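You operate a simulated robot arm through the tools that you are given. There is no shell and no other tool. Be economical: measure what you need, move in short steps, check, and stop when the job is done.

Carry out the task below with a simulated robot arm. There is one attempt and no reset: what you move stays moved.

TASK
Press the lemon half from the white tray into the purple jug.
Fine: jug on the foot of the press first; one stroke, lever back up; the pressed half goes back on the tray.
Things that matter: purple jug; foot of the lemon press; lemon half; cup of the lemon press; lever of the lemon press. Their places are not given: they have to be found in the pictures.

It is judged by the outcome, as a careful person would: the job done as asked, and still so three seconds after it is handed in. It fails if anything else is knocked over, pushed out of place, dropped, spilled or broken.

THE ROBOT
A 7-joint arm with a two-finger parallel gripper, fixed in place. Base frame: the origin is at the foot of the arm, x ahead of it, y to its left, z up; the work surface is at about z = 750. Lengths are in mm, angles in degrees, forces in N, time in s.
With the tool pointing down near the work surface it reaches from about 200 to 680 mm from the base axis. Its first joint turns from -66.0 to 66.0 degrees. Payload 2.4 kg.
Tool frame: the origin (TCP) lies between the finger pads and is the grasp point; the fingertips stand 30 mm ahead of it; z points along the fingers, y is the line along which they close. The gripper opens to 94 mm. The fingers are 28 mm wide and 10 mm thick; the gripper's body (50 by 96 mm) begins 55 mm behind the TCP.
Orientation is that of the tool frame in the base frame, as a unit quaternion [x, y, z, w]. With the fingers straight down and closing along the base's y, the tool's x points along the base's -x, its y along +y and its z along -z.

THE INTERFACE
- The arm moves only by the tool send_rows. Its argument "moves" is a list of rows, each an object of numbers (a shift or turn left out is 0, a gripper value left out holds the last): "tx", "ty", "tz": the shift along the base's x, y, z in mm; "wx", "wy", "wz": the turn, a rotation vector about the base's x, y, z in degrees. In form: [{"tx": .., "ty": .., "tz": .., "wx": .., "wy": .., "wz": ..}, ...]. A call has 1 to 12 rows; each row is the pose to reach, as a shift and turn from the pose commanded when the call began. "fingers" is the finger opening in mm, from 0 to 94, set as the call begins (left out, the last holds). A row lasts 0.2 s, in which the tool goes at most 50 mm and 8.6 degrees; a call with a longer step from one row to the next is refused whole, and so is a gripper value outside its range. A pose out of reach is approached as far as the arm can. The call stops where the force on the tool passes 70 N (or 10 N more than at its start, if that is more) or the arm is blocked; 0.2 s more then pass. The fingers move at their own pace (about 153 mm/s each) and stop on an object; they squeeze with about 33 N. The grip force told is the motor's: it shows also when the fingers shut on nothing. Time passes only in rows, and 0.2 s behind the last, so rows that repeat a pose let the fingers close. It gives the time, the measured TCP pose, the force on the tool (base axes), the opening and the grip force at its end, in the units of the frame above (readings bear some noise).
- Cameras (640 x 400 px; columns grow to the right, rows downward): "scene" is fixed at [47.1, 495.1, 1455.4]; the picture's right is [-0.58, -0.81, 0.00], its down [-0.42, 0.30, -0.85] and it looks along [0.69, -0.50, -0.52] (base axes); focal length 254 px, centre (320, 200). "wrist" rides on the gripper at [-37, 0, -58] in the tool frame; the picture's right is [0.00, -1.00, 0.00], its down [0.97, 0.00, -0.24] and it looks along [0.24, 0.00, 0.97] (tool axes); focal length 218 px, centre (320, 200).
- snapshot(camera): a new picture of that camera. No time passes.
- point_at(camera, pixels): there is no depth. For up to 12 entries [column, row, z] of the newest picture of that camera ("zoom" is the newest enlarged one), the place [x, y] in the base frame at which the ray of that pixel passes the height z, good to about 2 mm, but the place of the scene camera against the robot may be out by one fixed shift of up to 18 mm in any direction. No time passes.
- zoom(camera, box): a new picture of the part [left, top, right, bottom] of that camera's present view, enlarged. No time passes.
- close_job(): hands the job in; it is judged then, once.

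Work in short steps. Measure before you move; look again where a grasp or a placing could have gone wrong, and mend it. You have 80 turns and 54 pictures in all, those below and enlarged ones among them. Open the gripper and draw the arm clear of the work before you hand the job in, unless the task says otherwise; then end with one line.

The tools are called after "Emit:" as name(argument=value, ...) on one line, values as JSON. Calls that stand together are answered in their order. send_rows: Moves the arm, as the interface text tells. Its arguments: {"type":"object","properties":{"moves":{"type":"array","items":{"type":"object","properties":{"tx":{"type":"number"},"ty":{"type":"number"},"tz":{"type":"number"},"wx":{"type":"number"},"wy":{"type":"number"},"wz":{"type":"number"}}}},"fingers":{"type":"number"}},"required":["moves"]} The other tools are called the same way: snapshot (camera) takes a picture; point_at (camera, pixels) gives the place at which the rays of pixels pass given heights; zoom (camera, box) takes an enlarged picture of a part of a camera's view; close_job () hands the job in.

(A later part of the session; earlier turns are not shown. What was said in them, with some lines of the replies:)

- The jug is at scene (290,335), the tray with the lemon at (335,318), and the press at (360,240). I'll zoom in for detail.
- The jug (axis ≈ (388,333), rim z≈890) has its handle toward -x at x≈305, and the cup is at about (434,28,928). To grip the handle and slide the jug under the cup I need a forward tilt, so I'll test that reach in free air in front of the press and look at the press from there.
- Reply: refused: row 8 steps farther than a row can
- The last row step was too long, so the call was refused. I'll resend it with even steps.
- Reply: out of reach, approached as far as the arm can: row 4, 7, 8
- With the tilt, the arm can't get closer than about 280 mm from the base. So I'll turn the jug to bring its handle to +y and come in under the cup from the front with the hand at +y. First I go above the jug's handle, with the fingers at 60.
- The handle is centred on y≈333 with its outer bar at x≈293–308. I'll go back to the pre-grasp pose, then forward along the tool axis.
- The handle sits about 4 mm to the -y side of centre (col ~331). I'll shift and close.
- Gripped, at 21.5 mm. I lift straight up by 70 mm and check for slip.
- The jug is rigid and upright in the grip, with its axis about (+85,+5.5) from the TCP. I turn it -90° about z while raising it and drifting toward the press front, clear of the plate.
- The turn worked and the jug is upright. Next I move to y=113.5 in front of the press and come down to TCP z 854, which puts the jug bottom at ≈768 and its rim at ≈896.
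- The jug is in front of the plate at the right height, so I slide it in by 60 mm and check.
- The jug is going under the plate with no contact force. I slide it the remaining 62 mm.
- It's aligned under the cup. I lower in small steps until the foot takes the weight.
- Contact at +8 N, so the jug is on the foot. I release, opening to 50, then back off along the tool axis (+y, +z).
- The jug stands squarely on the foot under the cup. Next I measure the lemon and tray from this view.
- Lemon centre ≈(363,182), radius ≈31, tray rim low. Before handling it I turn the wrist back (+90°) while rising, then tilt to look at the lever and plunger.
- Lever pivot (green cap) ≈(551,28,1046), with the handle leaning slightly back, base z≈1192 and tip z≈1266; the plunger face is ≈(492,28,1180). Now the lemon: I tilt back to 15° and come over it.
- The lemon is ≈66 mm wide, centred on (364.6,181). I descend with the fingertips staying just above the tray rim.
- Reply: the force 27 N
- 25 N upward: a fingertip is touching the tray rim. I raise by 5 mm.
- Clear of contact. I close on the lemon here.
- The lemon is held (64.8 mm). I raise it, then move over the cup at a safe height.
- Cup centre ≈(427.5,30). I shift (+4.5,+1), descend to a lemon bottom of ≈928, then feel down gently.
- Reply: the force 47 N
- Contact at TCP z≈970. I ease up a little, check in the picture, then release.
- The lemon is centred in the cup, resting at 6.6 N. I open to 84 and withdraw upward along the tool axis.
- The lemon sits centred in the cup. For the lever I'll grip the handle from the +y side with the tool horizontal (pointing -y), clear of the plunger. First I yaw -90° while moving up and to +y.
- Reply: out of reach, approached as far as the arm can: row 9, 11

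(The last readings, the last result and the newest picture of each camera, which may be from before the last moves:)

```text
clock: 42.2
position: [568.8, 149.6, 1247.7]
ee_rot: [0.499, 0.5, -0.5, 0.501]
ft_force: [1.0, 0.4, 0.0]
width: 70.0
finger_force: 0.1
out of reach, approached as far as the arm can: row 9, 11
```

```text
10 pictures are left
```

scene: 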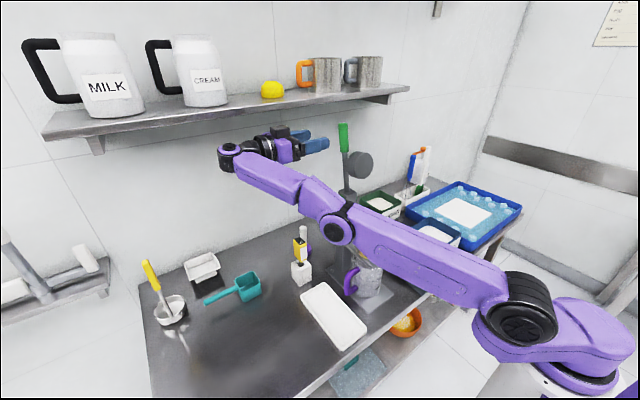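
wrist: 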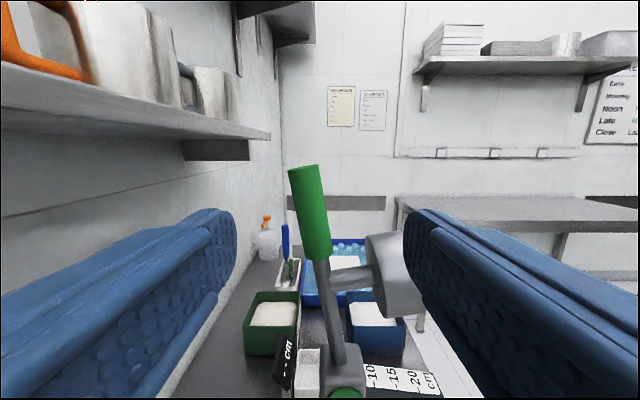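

The handle axis runs from (571,1186) to (583,1266) and the pivot is ≈(548,1053). I move in to (578,28,1236) around the handle.

Emit:
send_rows(moves=[{"tx": 3, "ty": -30, "tz": -6}, {"tx": 6, "ty": -60, "tz": -12}, {"tx": 9, "ty": -90, "tz": -12}, {"tx": 9, "ty": -110, "tz": -12}, {"tx": 9, "ty": -121, "tz": -12}, {"tx": 9, "ty": -121, "tz": -12}])

Emit:
snapshot(camera="wrist")

```text
clock: 43.6
position: [594.7, 32.0, 1240.5]
ee_rot: [-0.499, -0.499, 0.501, -0.5]
ft_force: [0.8, -0.5, -0.3]
width: 69.9
finger_force: 0.0
out of reach, approached as far as the arm can: row 2, 3, 4, 5, 6
```

```text
9 pictures are left
```

wrist: 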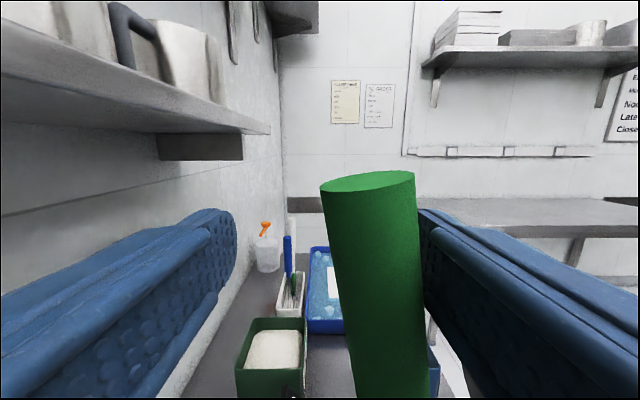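

The TCP ended at x≈595, with the handle ≈15 mm to the -x side. I shift -15 in x and close.

Emit:
send_rows(moves=[{"tx": -8, "ty": -2, "tz": -2}, {"tx": -15, "ty": -3, "tz": -4}, {"tx": -15, "ty": -3, "tz": -4}])

Emit:
send_rows(fingers=0, moves=[{}, {}, {}])

```text
clock: 44.4
position: [596.0, 33.1, 1240.6]
ee_rot: [-0.5, -0.499, 0.501, -0.5]
ft_force: [0.0, 0.2, 0.2]
width: 70.0
finger_force: 0.0
out of reach, approached as far as the arm can: row 1, 2, 3
```

```text
clock: 45.2
position: [588.3, 31.7, 1241.0]
ee_rot: [0.51, 0.493, -0.505, 0.492]
ft_force: [-66.4, -1.5, -7.7]
width: 52.9
finger_force: 33.3
```

Only one finger is pushing, and the arm is at a joint limit so it couldn't shift. I open at once, back out in +y, then use a yaw of about -70°.

Emit:
send_rows(fingers=74, moves=[{}, {}])

Emit:
send_rows(moves=[{"ty": 25}, {"ty": 50}, {"ty": 75}, {"ty": 90}, {"tx": -10, "ty": 90, "wz": 7}, {"tx": -20, "ty": 90, "wz": 14}, {"tx": -30, "ty": 90, "wz": 21}, {"tx": -40, "ty": 90, "wz": 25}, {"tx": -40, "ty": 90, "wz": 25}])

Emit:
snapshot(camera="wrist")

```text
clock: 45.8
position: [595.6, 33.2, 1241.3]
ee_rot: [-0.5, -0.5, 0.5, -0.499]
ft_force: [0.3, 0.3, 0.1]
width: 74.2
finger_force: 0.0
```

```text
clock: 47.8
position: [556.6, 122.8, 1241.1]
ee_rot: [0.38, 0.596, -0.379, 0.597]
ft_force: [-0.6, -0.6, -0.6]
width: 74.0
finger_force: 0.0
```

```text
8 pictures are left
```

wrist: 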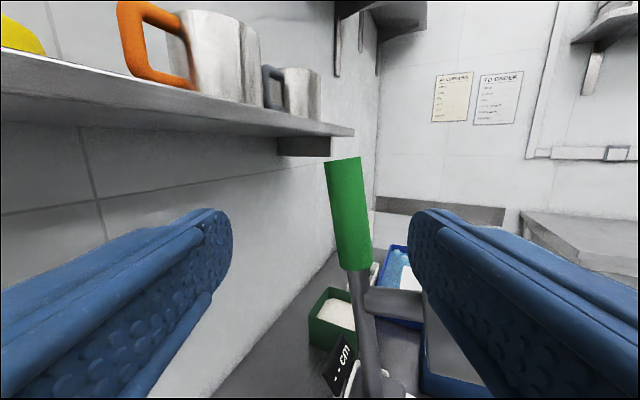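

At yaw -65° the pose is reachable, and the handle is ≈19 mm to the right of the tool line. I shift laterally, then advance along the tool axis.

Emit:
send_rows(moves=[{"tx": -17.6, "ty": -8.2, "tz": -3}, {"tx": -5, "ty": -35, "tz": -3}, {"tx": 8, "ty": -63, "tz": -3}, {"tx": 17, "ty": -82, "tz": -3}, {"tx": 22, "ty": -93, "tz": -3}, {"tx": 22, "ty": -93, "tz": -3}])

Emit:
snapshot(camera="wrist")

```text
clock: 49.2
position: [579.8, 29.8, 1238.3]
ee_rot: [0.379, 0.597, -0.379, 0.597]
ft_force: [1.2, 0.0, 0.2]
width: 74.2
finger_force: 0.0
```

```text
7 pictures are left
```

wrist: 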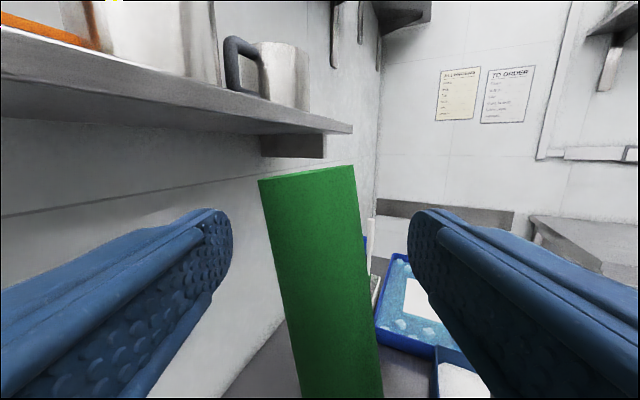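

The handle is centred between the fingers. I close on it.

Emit:
send_rows(fingers=0, moves=[{}, {}, {}])

Emit:
send_rows(moves=[{"tx": -13, "tz": 1.5, "wy": -4}, {"tx": -26, "tz": 2.5, "wy": -8}, {"tx": -39, "tz": 2, "wy": -12}, {"tx": -52.2, "tz": 1.4, "wy": -16}, {"tx": -65, "tz": -1, "wy": -20}, {"tx": -77.9, "tz": -3.4, "wy": -24}])

```text
clock: 50.0
position: [578.5, 28.8, 1237.6]
ee_rot: [0.38, 0.596, -0.381, 0.596]
ft_force: [-9.9, -1.8, 2.1]
width: 33.6
finger_force: 44.6
```

```text
clock: 51.4
position: [499.7, 28.5, 1236.7]
ee_rot: [0.45, 0.457, -0.294, 0.709]
ft_force: [-11.8, -2.1, 28.5]
width: 34.0
finger_force: 45.0
```

The lever is coming along. I continue on the arc.

Emit:
send_rows(moves=[{"tx": -12.5, "tz": -2, "wy": -4}, {"tx": -24.8, "tz": -5.5, "wy": -8}, {"tx": -36.8, "tz": -11, "wy": -12}, {"tx": -48.3, "tz": -17, "wy": -16}, {"tx": -59.3, "tz": -24, "wy": -20}, {"tx": -69.9, "tz": -32, "wy": -24}])

```text
clock: 52.8
position: [418.3, 34.8, 1273.9]
ee_rot: [0.491, 0.349, -0.226, 0.766]
ft_force: [-0.8, -0.1, 0.7]
width: 0.0
finger_force: 32.8
out of reach, approached as far as the arm can: row 3, 4, 5, 6
```

The fingers slid off the handle when the arm hit a limit. I look at where the lever is.

Emit:
snapshot(camera="scene")

```text
6 pictures are left
```

scene: 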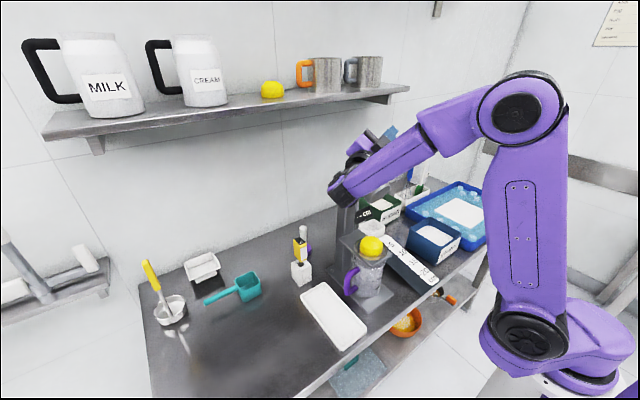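

The lever stays where it was left (no longer up). I'll change method: from above, tool down and closing along y, since the handle then turns about the finger axis and no wrist following is needed. I back off and reorient.

Emit:
send_rows(fingers=20, moves=[{"tx": -10, "ty": 35}, {"tx": -20, "ty": 70}, {"tx": -40, "ty": 95, "tz": 10}, {"tx": -50, "ty": 110, "tz": 20, "wx": 1.507, "wy": 6.75, "wz": 4.88}, {"tx": -60, "ty": 110, "tz": 30, "wx": 3.014, "wy": 13.5, "wz": 9.76}, {"tx": -65, "ty": 110, "tz": 30, "wx": 4.521, "wy": 20.25, "wz": 14.64}, {"tx": -70, "ty": 110, "tz": 30, "wx": 6.028, "wy": 27, "wz": 19.52}, {"tx": -70, "ty": 110, "tz": 30, "wx": 7.535, "wy": 33.75, "wz": 24.4}, {"tx": -70, "ty": 110, "tz": 30, "wx": 9.04, "wy": 40.5, "wz": 29.28}, {"tx": -70, "ty": 110, "tz": 30, "wx": 10.55, "wy": 47.25, "wz": 34.16}, {"tx": -70, "ty": 110, "tz": 30, "wx": 12.06, "wy": 54, "wz": 39.04}])

```text
clock: 55.2
position: [349.9, 148.2, 1301.2]
ee_rot: [0.269, 0.812, -0.124, 0.503]
ft_force: [0.1, 0.0, -0.1]
width: 19.8
finger_force: 0.0
```

Emit:
send_rows(moves=[{"wx": 1.5, "wy": 6.73, "wz": 4.86}, {"wx": 3.0, "wy": 13.46, "wz": 9.71}, {"wx": 4.5, "wy": 20.19, "wz": 14.57}, {"wx": 6.0, "wy": 26.91, "wz": 19.43}, {"wx": 7.5, "wy": 33.64, "wz": 24.29}, {"wx": 9.0, "wy": 40.37, "wz": 29.14}, {"wx": 10.5, "wy": 47.1, "wz": 34}, {"wx": 10.5, "wy": 47.1, "wz": 34}])

Emit:
snapshot(camera="wrist")

```text
clock: 57.0
position: [351.4, 148.5, 1301.1]
ee_rot: [-0.001, 0.992, 0.0, 0.129]
ft_force: [0.2, 0.2, -0.5]
width: 20.1
finger_force: 0.0
```

```text
5 pictures are left
```

wrist: 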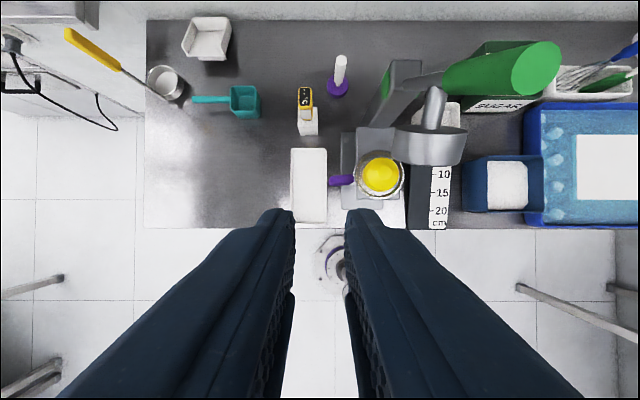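

The lever stands at φ≈27° (tip ≈(446,30,1247)). I go above it with the fingers open, then lower to straddle the handle at about (458,29.5,1226).

Emit:
send_rows(fingers=66, moves=[{"tx": 27, "ty": -30, "tz": 14}, {"tx": 54, "ty": -60, "tz": 14}, {"tx": 81, "ty": -90, "tz": 14}, {"tx": 100, "ty": -119, "tz": 14}, {"tx": 101, "ty": -119, "tz": 14}, {"tx": 101, "ty": -119, "tz": 14}])

Emit:
snapshot(camera="wrist")

```text
clock: 58.4
position: [449.4, 29.7, 1315.3]
ee_rot: [-0.001, 0.991, 0.0, 0.131]
ft_force: [0.5, -0.5, -0.1]
width: 65.9
finger_force: 0.1
```

```text
4 pictures are left
```

wrist: 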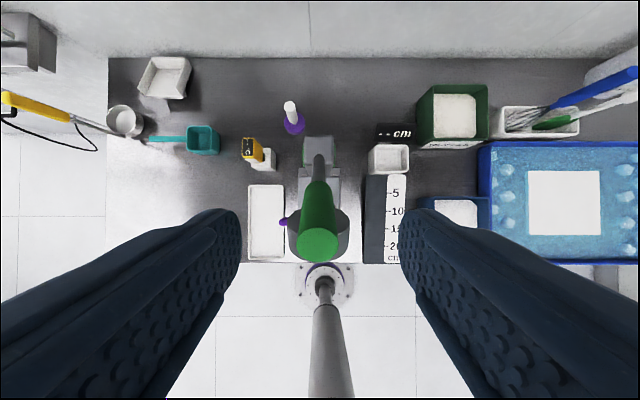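

Emit:
send_rows(moves=[{"tx": -2, "ty": 0.5, "tz": -25}, {"tx": 3, "ty": 0.5, "tz": -50}, {"tx": 6, "ty": 0.5, "tz": -70}, {"tx": 9, "ty": 0.5, "tz": -87}, {"tx": 9, "ty": 0.5, "tz": -87}])

Emit:
send_rows(fingers=0, moves=[{}, {}, {}])

```text
clock: 59.6
position: [459.3, 31.7, 1227.8]
ee_rot: [-0.001, 0.992, -0.002, 0.13]
ft_force: [-0.7, -0.3, -0.6]
width: 66.0
finger_force: 0.1
```

```text
clock: 60.4
position: [460.2, 30.1, 1227.8]
ee_rot: [0.0, 0.991, -0.001, 0.131]
ft_force: [0.3, -6.6, -3.9]
width: 29.8
finger_force: 44.8
```

Gripped (29.8 mm). I pull along the arc from φ 27° to 51°, with mild tilt.

Emit:
send_rows(moves=[{"tx": -9.1, "tz": -5, "wy": -1.5}, {"tx": -18.2, "tz": -10.4, "wy": -3}, {"tx": -26.5, "tz": -16.2, "wy": -4.5}, {"tx": -34.8, "tz": -22.5, "wy": -6}, {"tx": -42.5, "tz": -29.2, "wy": -7.5}, {"tx": -50.1, "tz": -36.2, "wy": -9}, {"tx": -57, "tz": -43.7, "wy": -10.5}, {"tx": -63.8, "tz": -51.5, "wy": -12}])

```text
clock: 62.2
position: [398.9, 30.8, 1179.2]
ee_rot: [-0.002, 0.971, 0.001, 0.238]
ft_force: [-8.7, -1.4, 23.8]
width: 28.2
finger_force: 44.7
```

Emit:
send_rows(moves=[{"tx": -6.3, "tz": -8.1, "wy": -1}, {"tx": -12.1, "tz": -16.6, "wy": -2}, {"tx": -17.4, "tz": -25.3, "wy": -3}, {"tx": -22.3, "tz": -34.3, "wy": -4}, {"tx": -26.8, "tz": -43.5, "wy": -5}, {"tx": -30.7, "tz": -53.1, "wy": -6}, {"tx": -34.1, "tz": -62.7, "wy": -7}, {"tx": -37, "tz": -72.6, "wy": -8}, {"tx": -39.4, "tz": -82.5, "wy": -9}, {"tx": -41.3, "tz": -92.6, "wy": -10}, {"tx": -42.6, "tz": -102.8, "wy": -11}, {"tx": -43.4, "tz": -113, "wy": -12}])

```text
clock: 64.3
position: [365.7, 29.8, 1102.9]
ee_rot: [-0.002, 0.951, -0.005, 0.308]
ft_force: [-20.5, -17.2, 7.7]
width: 30.2
finger_force: 45.2
out of reach, approached as far as the arm can: row 7, 8, 9
stopped in row 10: the force on the tool passed its limit (the readings are from after the stop); the commanded pose is now the measured one
```

A reach limit came from too much tilt. I continue the arc while easing the tilt back.

Emit:
send_rows(moves=[{"wy": 3}, {"tx": -1.5, "tz": -6, "wy": 5}, {"tx": -2.7, "tz": -11.5, "wy": 7}, {"tx": -3.8, "tz": -17.1, "wy": 9}, {"tx": -5, "tz": -25, "wy": 11}, {"tx": -6, "tz": -33.4, "wy": 13}, {"tx": -6.5, "tz": -41.5, "wy": 15}, {"tx": -6.7, "tz": -49.9, "wy": 16}])

```text
clock: 66.1
position: [357.9, 28.9, 1052.6]
ee_rot: [-0.001, 0.985, -0.003, 0.172]
ft_force: [-17.5, -33.9, 9.2]
width: 30.4
finger_force: 44.6
```

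φ≈90°. I go on toward the lemon, with a small y correction for the side load.

Emit:
send_rows(moves=[{"ty": -1.5, "tx": 0.2, "tz": -5}, {"ty": -1.5, "tx": 0.4, "tz": -11}, {"ty": -1.5, "tx": 0.7, "tz": -16.5}, {"ty": -1.5, "tx": 1.7, "tz": -25}, {"ty": -1.5, "tx": 2.9, "tz": -32.8}, {"ty": -1.5, "tx": 4.5, "tz": -41}, {"ty": -1.5, "tx": 6.4, "tz": -48.9}, {"ty": -1.5, "tx": 6.4, "tz": -48.9}])

Emit:
zoom(camera="scene", box=[320, 150, 430, 310])

```text
clock: 67.4
position: [365.6, 30.1, 1019.1]
ee_rot: [-0.002, 0.984, -0.003, 0.178]
ft_force: [-23.6, -4.0, 39.1]
width: 30.2
finger_force: 44.8
stopped in row 6: the force on the tool passed its limit (the readings are from after the stop); the commanded pose is now the measured one
```

```text
2.50 times, centred on (375, 230) of scene
```

zoom: 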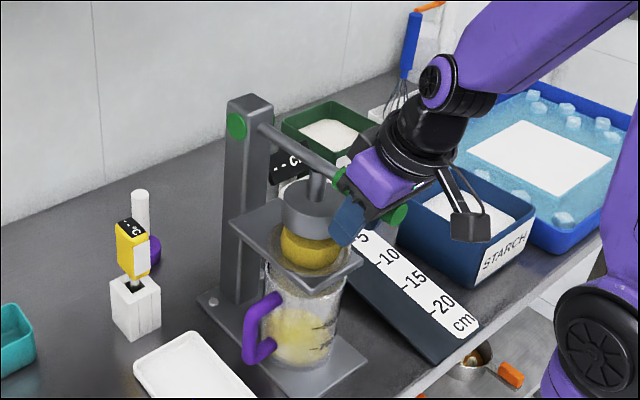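

The plunger is on the lemon and juice shows in the jug. I press on a bit further in the same stroke to be sure it is complete.

Emit:
send_rows(moves=[{"tx": 0.5, "tz": -3}, {"tx": 1, "tz": -6}, {"tx": 1.8, "tz": -9}, {"tx": 2.6, "tz": -12}, {"tx": 3.5, "tz": -15}, {"tx": 3.5, "tz": -15}])

```text
clock: 67.8
position: [365.2, 30.3, 1020.3]
ee_rot: [-0.001, 0.984, -0.003, 0.18]
ft_force: [-23.4, -3.6, 38.1]
width: 30.2
finger_force: 45.0
stopped in row 1: the force on the tool passed its limit (the readings are from after the stop); the commanded pose is now the measured one
```

It's blocked, but 23 N of that is parasitic radial load. I relieve it (-x), then try the last bit of the press once more.

Emit:
send_rows(moves=[{"tx": -2}, {"tx": -4}, {"tx": -4, "tz": -1}, {"tx": -4, "tz": -2}, {"tx": -4, "tz": -3}, {"tx": -4, "tz": -4}, {"tx": -3.5, "tz": -6}])

```text
clock: 68.8
position: [366.8, 28.5, 1020.0]
ee_rot: [-0.002, 0.983, -0.004, 0.185]
ft_force: [-9.0, 0.5, 25.9]
width: 30.2
finger_force: 44.9
stopped in row 5: the force on the tool passed its limit (the readings are from after the stop); the commanded pose is now the measured one
```

It's a hard end stop at the same spot, so the stroke is complete. I bring the lever back up along the reverse arc, still gripped.

Emit:
send_rows(moves=[{"tx": -1, "tz": 8}, {"tx": -2.1, "tz": 17}, {"tx": -2.8, "tz": 33}, {"tx": -2.1, "tz": 49}, {"tx": 0, "tz": 65}, {"tx": 3.5, "tz": 80.6}, {"tx": 8.3, "tz": 95.9}, {"tx": 14.4, "tz": 110.8, "wy": 1}, {"tx": 21.9, "tz": 125, "wy": 2}])

```text
clock: 70.8
position: [388.3, 30.6, 1145.0]
ee_rot: [-0.003, 0.986, -0.005, 0.167]
ft_force: [14.0, 4.0, -20.7]
width: 30.5
finger_force: 44.7
```

Emit:
send_rows(moves=[{"tx": 8.6, "tz": 13.5, "wy": 1}, {"tx": 18.3, "tz": 26.3, "wy": 2}, {"tx": 29.2, "tz": 38.1, "wy": 3}, {"tx": 41, "tz": 49, "wy": 4}, {"tx": 53.8, "tz": 58.7, "wy": 5}, {"tx": 67.3, "tz": 67.3, "wy": 6}, {"tx": 81.5, "tz": 74.8, "wy": 7}, {"tx": 96.4, "tz": 80.9, "wy": 8}, {"tx": 111.7, "tz": 85.7, "wy": 9}, {"tx": 127.3, "tz": 89.2, "wy": 10}, {"tx": 143.3, "tz": 91.3, "wy": 11}, {"tx": 159.3, "tz": 92, "wy": 12}])

```text
clock: 73.4
position: [546.8, 29.3, 1236.8]
ee_rot: [-0.004, 0.998, -0.004, 0.065]
ft_force: [-10.7, 7.3, 7.2]
width: 29.6
finger_force: 45.1
```

Lever at φ≈0°. I continue to its back stop (≈-8.7°), force-limited.

Emit:
send_rows(moves=[{"tx": 8, "tz": 0}, {"tx": 16, "tz": -1}, {"tx": 24, "tz": -2}, {"tx": 29, "tz": -3}, {"tx": 31, "tz": -3}])

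```text
clock: 74.6
position: [577.7, 29.4, 1234.7]
ee_rot: [-0.003, 0.998, -0.004, 0.065]
ft_force: [-6.8, 7.8, 12.0]
width: 29.7
finger_force: 44.5
```

The lever is back at its starting position (x 577.7, z 1235). I release, rise 40, and withdraw in -x.

Emit:
send_rows(fingers=70, moves=[{}, {}, {}])

Emit:
send_rows(moves=[{"tx": 1, "tz": 14}, {"tx": 0, "tz": 28}, {"tx": -8, "tz": 42}, {"tx": -30, "tz": 50}, {"tx": -65, "tz": 52}, {"tx": -100, "tz": 52, "wy": -1}, {"tx": -140, "tz": 52, "wy": -3}, {"tx": -180, "tz": 40, "wy": -5}, {"tx": -218, "tz": 10, "wy": -7.5}, {"tx": -228, "tz": -35, "wy": -7.5}, {"tx": -228, "tz": -80, "wy": -7.5}, {"tx": -228, "tz": -128, "wy": -7.5}])

Emit:
snapshot(camera="scene")

```text
clock: 75.4
position: [579.5, 30.4, 1235.8]
ee_rot: [-0.004, 0.998, -0.004, 0.064]
ft_force: [0.2, -0.2, -0.7]
width: 69.8
finger_force: 0.0
```

```text
clock: 78.0
position: [351.3, 31.8, 1107.4]
ee_rot: [-0.003, 0.992, -0.004, 0.129]
ft_force: [0.4, -0.3, -0.1]
width: 69.8
finger_force: 0.0
```

```text
2 pictures are left
```

scene: 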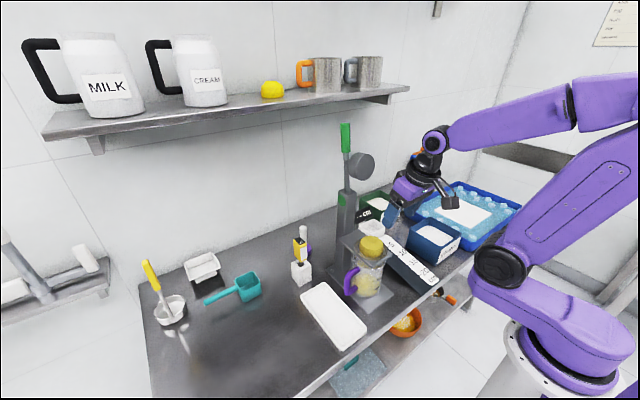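

The lever is up, the half is squashed, and there is juice in the jug. I zoom with the wrist camera to locate the pressed half.

Emit:
zoom(camera="wrist", box=[250, 90, 390, 210])

```text
3.33 times, centred on (320, 150) of wrist
```

zoom: 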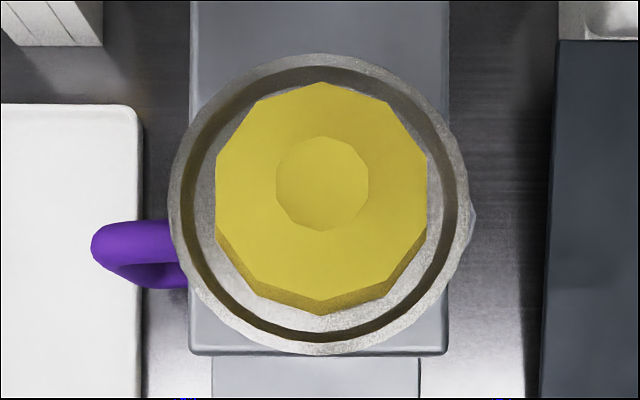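

Emit:
point_at(camera="zoom", pixels=[[216, 195, 935], [427, 195, 935], [322, 83, 935], [322, 314, 925], [321, 197, 938], [168, 205, 928], [469, 205, 928], [320, 54, 928], [320, 355, 928]])

```text
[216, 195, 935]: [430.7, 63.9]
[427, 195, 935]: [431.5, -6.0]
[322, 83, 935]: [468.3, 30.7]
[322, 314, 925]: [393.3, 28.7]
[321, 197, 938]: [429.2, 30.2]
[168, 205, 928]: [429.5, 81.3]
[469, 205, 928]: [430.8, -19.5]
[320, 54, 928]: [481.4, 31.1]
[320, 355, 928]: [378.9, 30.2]
```

The pressed half is ≈70 mm wide, centred on (430,29.5). I reduce the tilt to ~7° and come over it, fingers at 86.

Emit:
send_rows(fingers=86, moves=[{"tx": 20, "ty": -1, "tz": -20, "wy": 2}, {"tx": 40, "ty": -2, "tz": -45, "wy": 4}, {"tx": 60, "ty": -2.3, "tz": -70, "wy": 6}, {"tx": 76, "ty": -2.3, "tz": -95, "wy": 8}, {"tx": 76, "ty": -2.3, "tz": -120, "wy": 8}, {"tx": 76, "ty": -2.3, "tz": -135, "wy": 8}, {"tx": 76, "ty": -2.3, "tz": -135, "wy": 8}])

Emit:
send_rows(moves=[{"tz": -3}, {"tz": -6}, {"tz": -8}, {"tz": -10}, {"tz": -10}])

```text
clock: 79.6
position: [427.7, 25.3, 971.0]
ee_rot: [-0.002, 0.998, -0.004, 0.059]
ft_force: [-0.3, -0.6, 0.5]
width: 85.9
finger_force: 0.1
```

```text
clock: 80.6
position: [426.7, 27.6, 963.4]
ee_rot: [-0.003, 0.998, -0.003, 0.061]
ft_force: [-10.8, -1.5, 22.8]
width: 84.7
finger_force: 0.0
stopped in row 4: the force on the tool passed its limit (the readings are from after the stop); the commanded pose is now the measured one
```

The tips touched the rim at TCP z≈963. I rise 2 mm, centre y, and close.

Emit:
send_rows(moves=[{"ty": 1, "tz": 2}, {"ty": 2, "tz": 2}, {"ty": 2, "tz": 2}])

Emit:
send_rows(fingers=0, moves=[{}, {}, {}])

```text
clock: 81.4
position: [428.2, 29.7, 965.6]
ee_rot: [-0.004, 0.998, -0.002, 0.061]
ft_force: [1.4, 0.1, -0.9]
width: 85.9
finger_force: 0.0
```

```text
clock: 82.2
position: [429.5, 28.8, 965.6]
ee_rot: [-0.003, 0.998, -0.003, 0.061]
ft_force: [1.0, 0.1, 0.2]
width: 64.7
finger_force: 32.8
```

Gripped at 64.7. I lift slowly.

Emit:
send_rows(moves=[{"tz": 2}, {"tz": 5}, {"tz": 10}, {"tz": 15}, {"tz": 15}])

```text
clock: 83.4
position: [429.6, 29.8, 981.5]
ee_rot: [-0.003, 0.998, -0.003, 0.061]
ft_force: [-0.8, 0.0, -0.6]
width: 64.8
finger_force: 33.0
```

The half is held. I carry it up and over to the tray (target (400,180.5)), then descend.

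Emit:
send_rows(moves=[{"tz": 15}, {"tz": 30}, {"tx": -10, "ty": 25, "tz": 32}, {"tx": -20, "ty": 55, "tz": 32}, {"tx": -29.6, "ty": 90, "tz": 32}, {"tx": -29.6, "ty": 125, "tz": 32}, {"tx": -29.6, "ty": 145, "tz": 32}, {"tx": -29.6, "ty": 151, "tz": 20}, {"tx": -29.6, "ty": 151, "tz": -10}, {"tx": -29.6, "ty": 151, "tz": -45}, {"tx": -29.6, "ty": 151, "tz": -80}, {"tx": -29.6, "ty": 151, "tz": -110}])

Emit:
send_rows(moves=[{"tz": -20}, {"tz": -40}, {"tz": -55}, {"tz": -62}, {"tz": -66}, {"tz": -68}, {"tz": -68}])

```text
clock: 86.0
position: [397.1, 180.1, 871.7]
ee_rot: [-0.003, 0.998, -0.003, 0.061]
ft_force: [-1.3, -0.2, -0.6]
width: 64.6
finger_force: 33.1
```

```text
clock: 87.6
position: [400.0, 180.1, 804.3]
ee_rot: [-0.004, 0.998, -0.003, 0.061]
ft_force: [0.0, -0.2, -0.5]
width: 64.8
finger_force: 33.1
```

Still held (64.8). I lower in small steps to contact.

Emit:
send_rows(moves=[{"tz": -2}, {"tz": -4}, {"tz": -5}, {"tz": -5}])

Emit:
send_rows(moves=[{"tz": -1}, {"tz": -2}, {"tz": -2}])

```text
clock: 88.6
position: [398.6, 179.8, 798.7]
ee_rot: [-0.003, 0.998, -0.003, 0.061]
ft_force: [0.3, -0.1, 0.5]
width: 64.6
finger_force: 32.6
```

```text
clock: 89.4
position: [398.4, 180.1, 796.6]
ee_rot: [-0.004, 0.998, -0.004, 0.06]
ft_force: [-0.1, 0.1, -0.6]
width: 64.7
finger_force: 32.8
```

Emit:
send_rows(moves=[{"tz": -1}, {"tz": -2}, {"tz": -2}])

```text
clock: 90.2
position: [400.0, 180.9, 795.0]
ee_rot: [-0.003, 0.998, -0.003, 0.061]
ft_force: [-2.8, -1.7, 11.9]
width: 64.4
finger_force: 32.9
```

Contact at 12 N. I open just to 72 (staying inside the tray walls), then rise.

Emit:
send_rows(fingers=71, moves=[{}, {}])

Emit:
send_rows(moves=[{"tz": 10}, {"tz": 25}, {"tz": 50}, {"tx": -10, "tz": 90}, {"tx": -20, "tz": 130}, {"tx": -35, "tz": 170}, {"tx": -50, "tz": 210}, {"tx": -70, "tz": 250}, {"tx": -80, "tz": 290}, {"tx": -80, "tz": 290}])

Emit:
snapshot(camera="wrist")

```text
clock: 90.8
position: [398.3, 179.6, 794.6]
ee_rot: [-0.004, 0.998, -0.003, 0.061]
ft_force: [-0.3, -0.1, -0.2]
width: 70.8
finger_force: 0.0
```

```text
clock: 93.0
position: [316.7, 181.5, 1085.6]
ee_rot: [-0.003, 0.998, -0.004, 0.061]
ft_force: [0.8, -0.2, -0.2]
width: 70.8
finger_force: 0.1
```

```text
0 pictures are left
```

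wrist: 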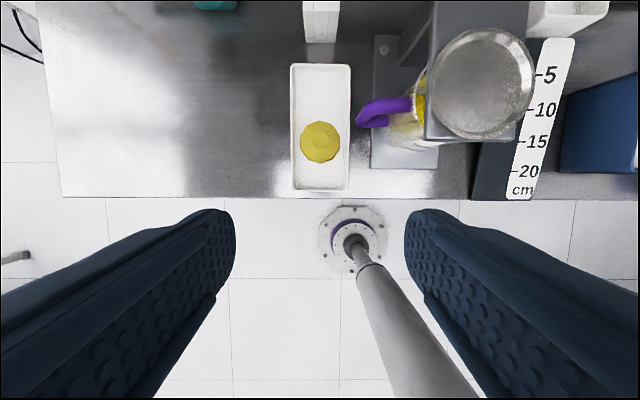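

The pressed half lies flat on the tray at (320,142), the jug is still on the foot, the cup is empty, and the arm is clear with the gripper open. Handing in.

Emit:
close_job()

```text
The job is handed in.
```

The lemon half was pressed into the purple jug on the foot of the press in one downward stroke. I lost my grip on the lever partway down and had to re-grip it. The lever is back up, the pressed half is on the white tray, and the job is handed in.
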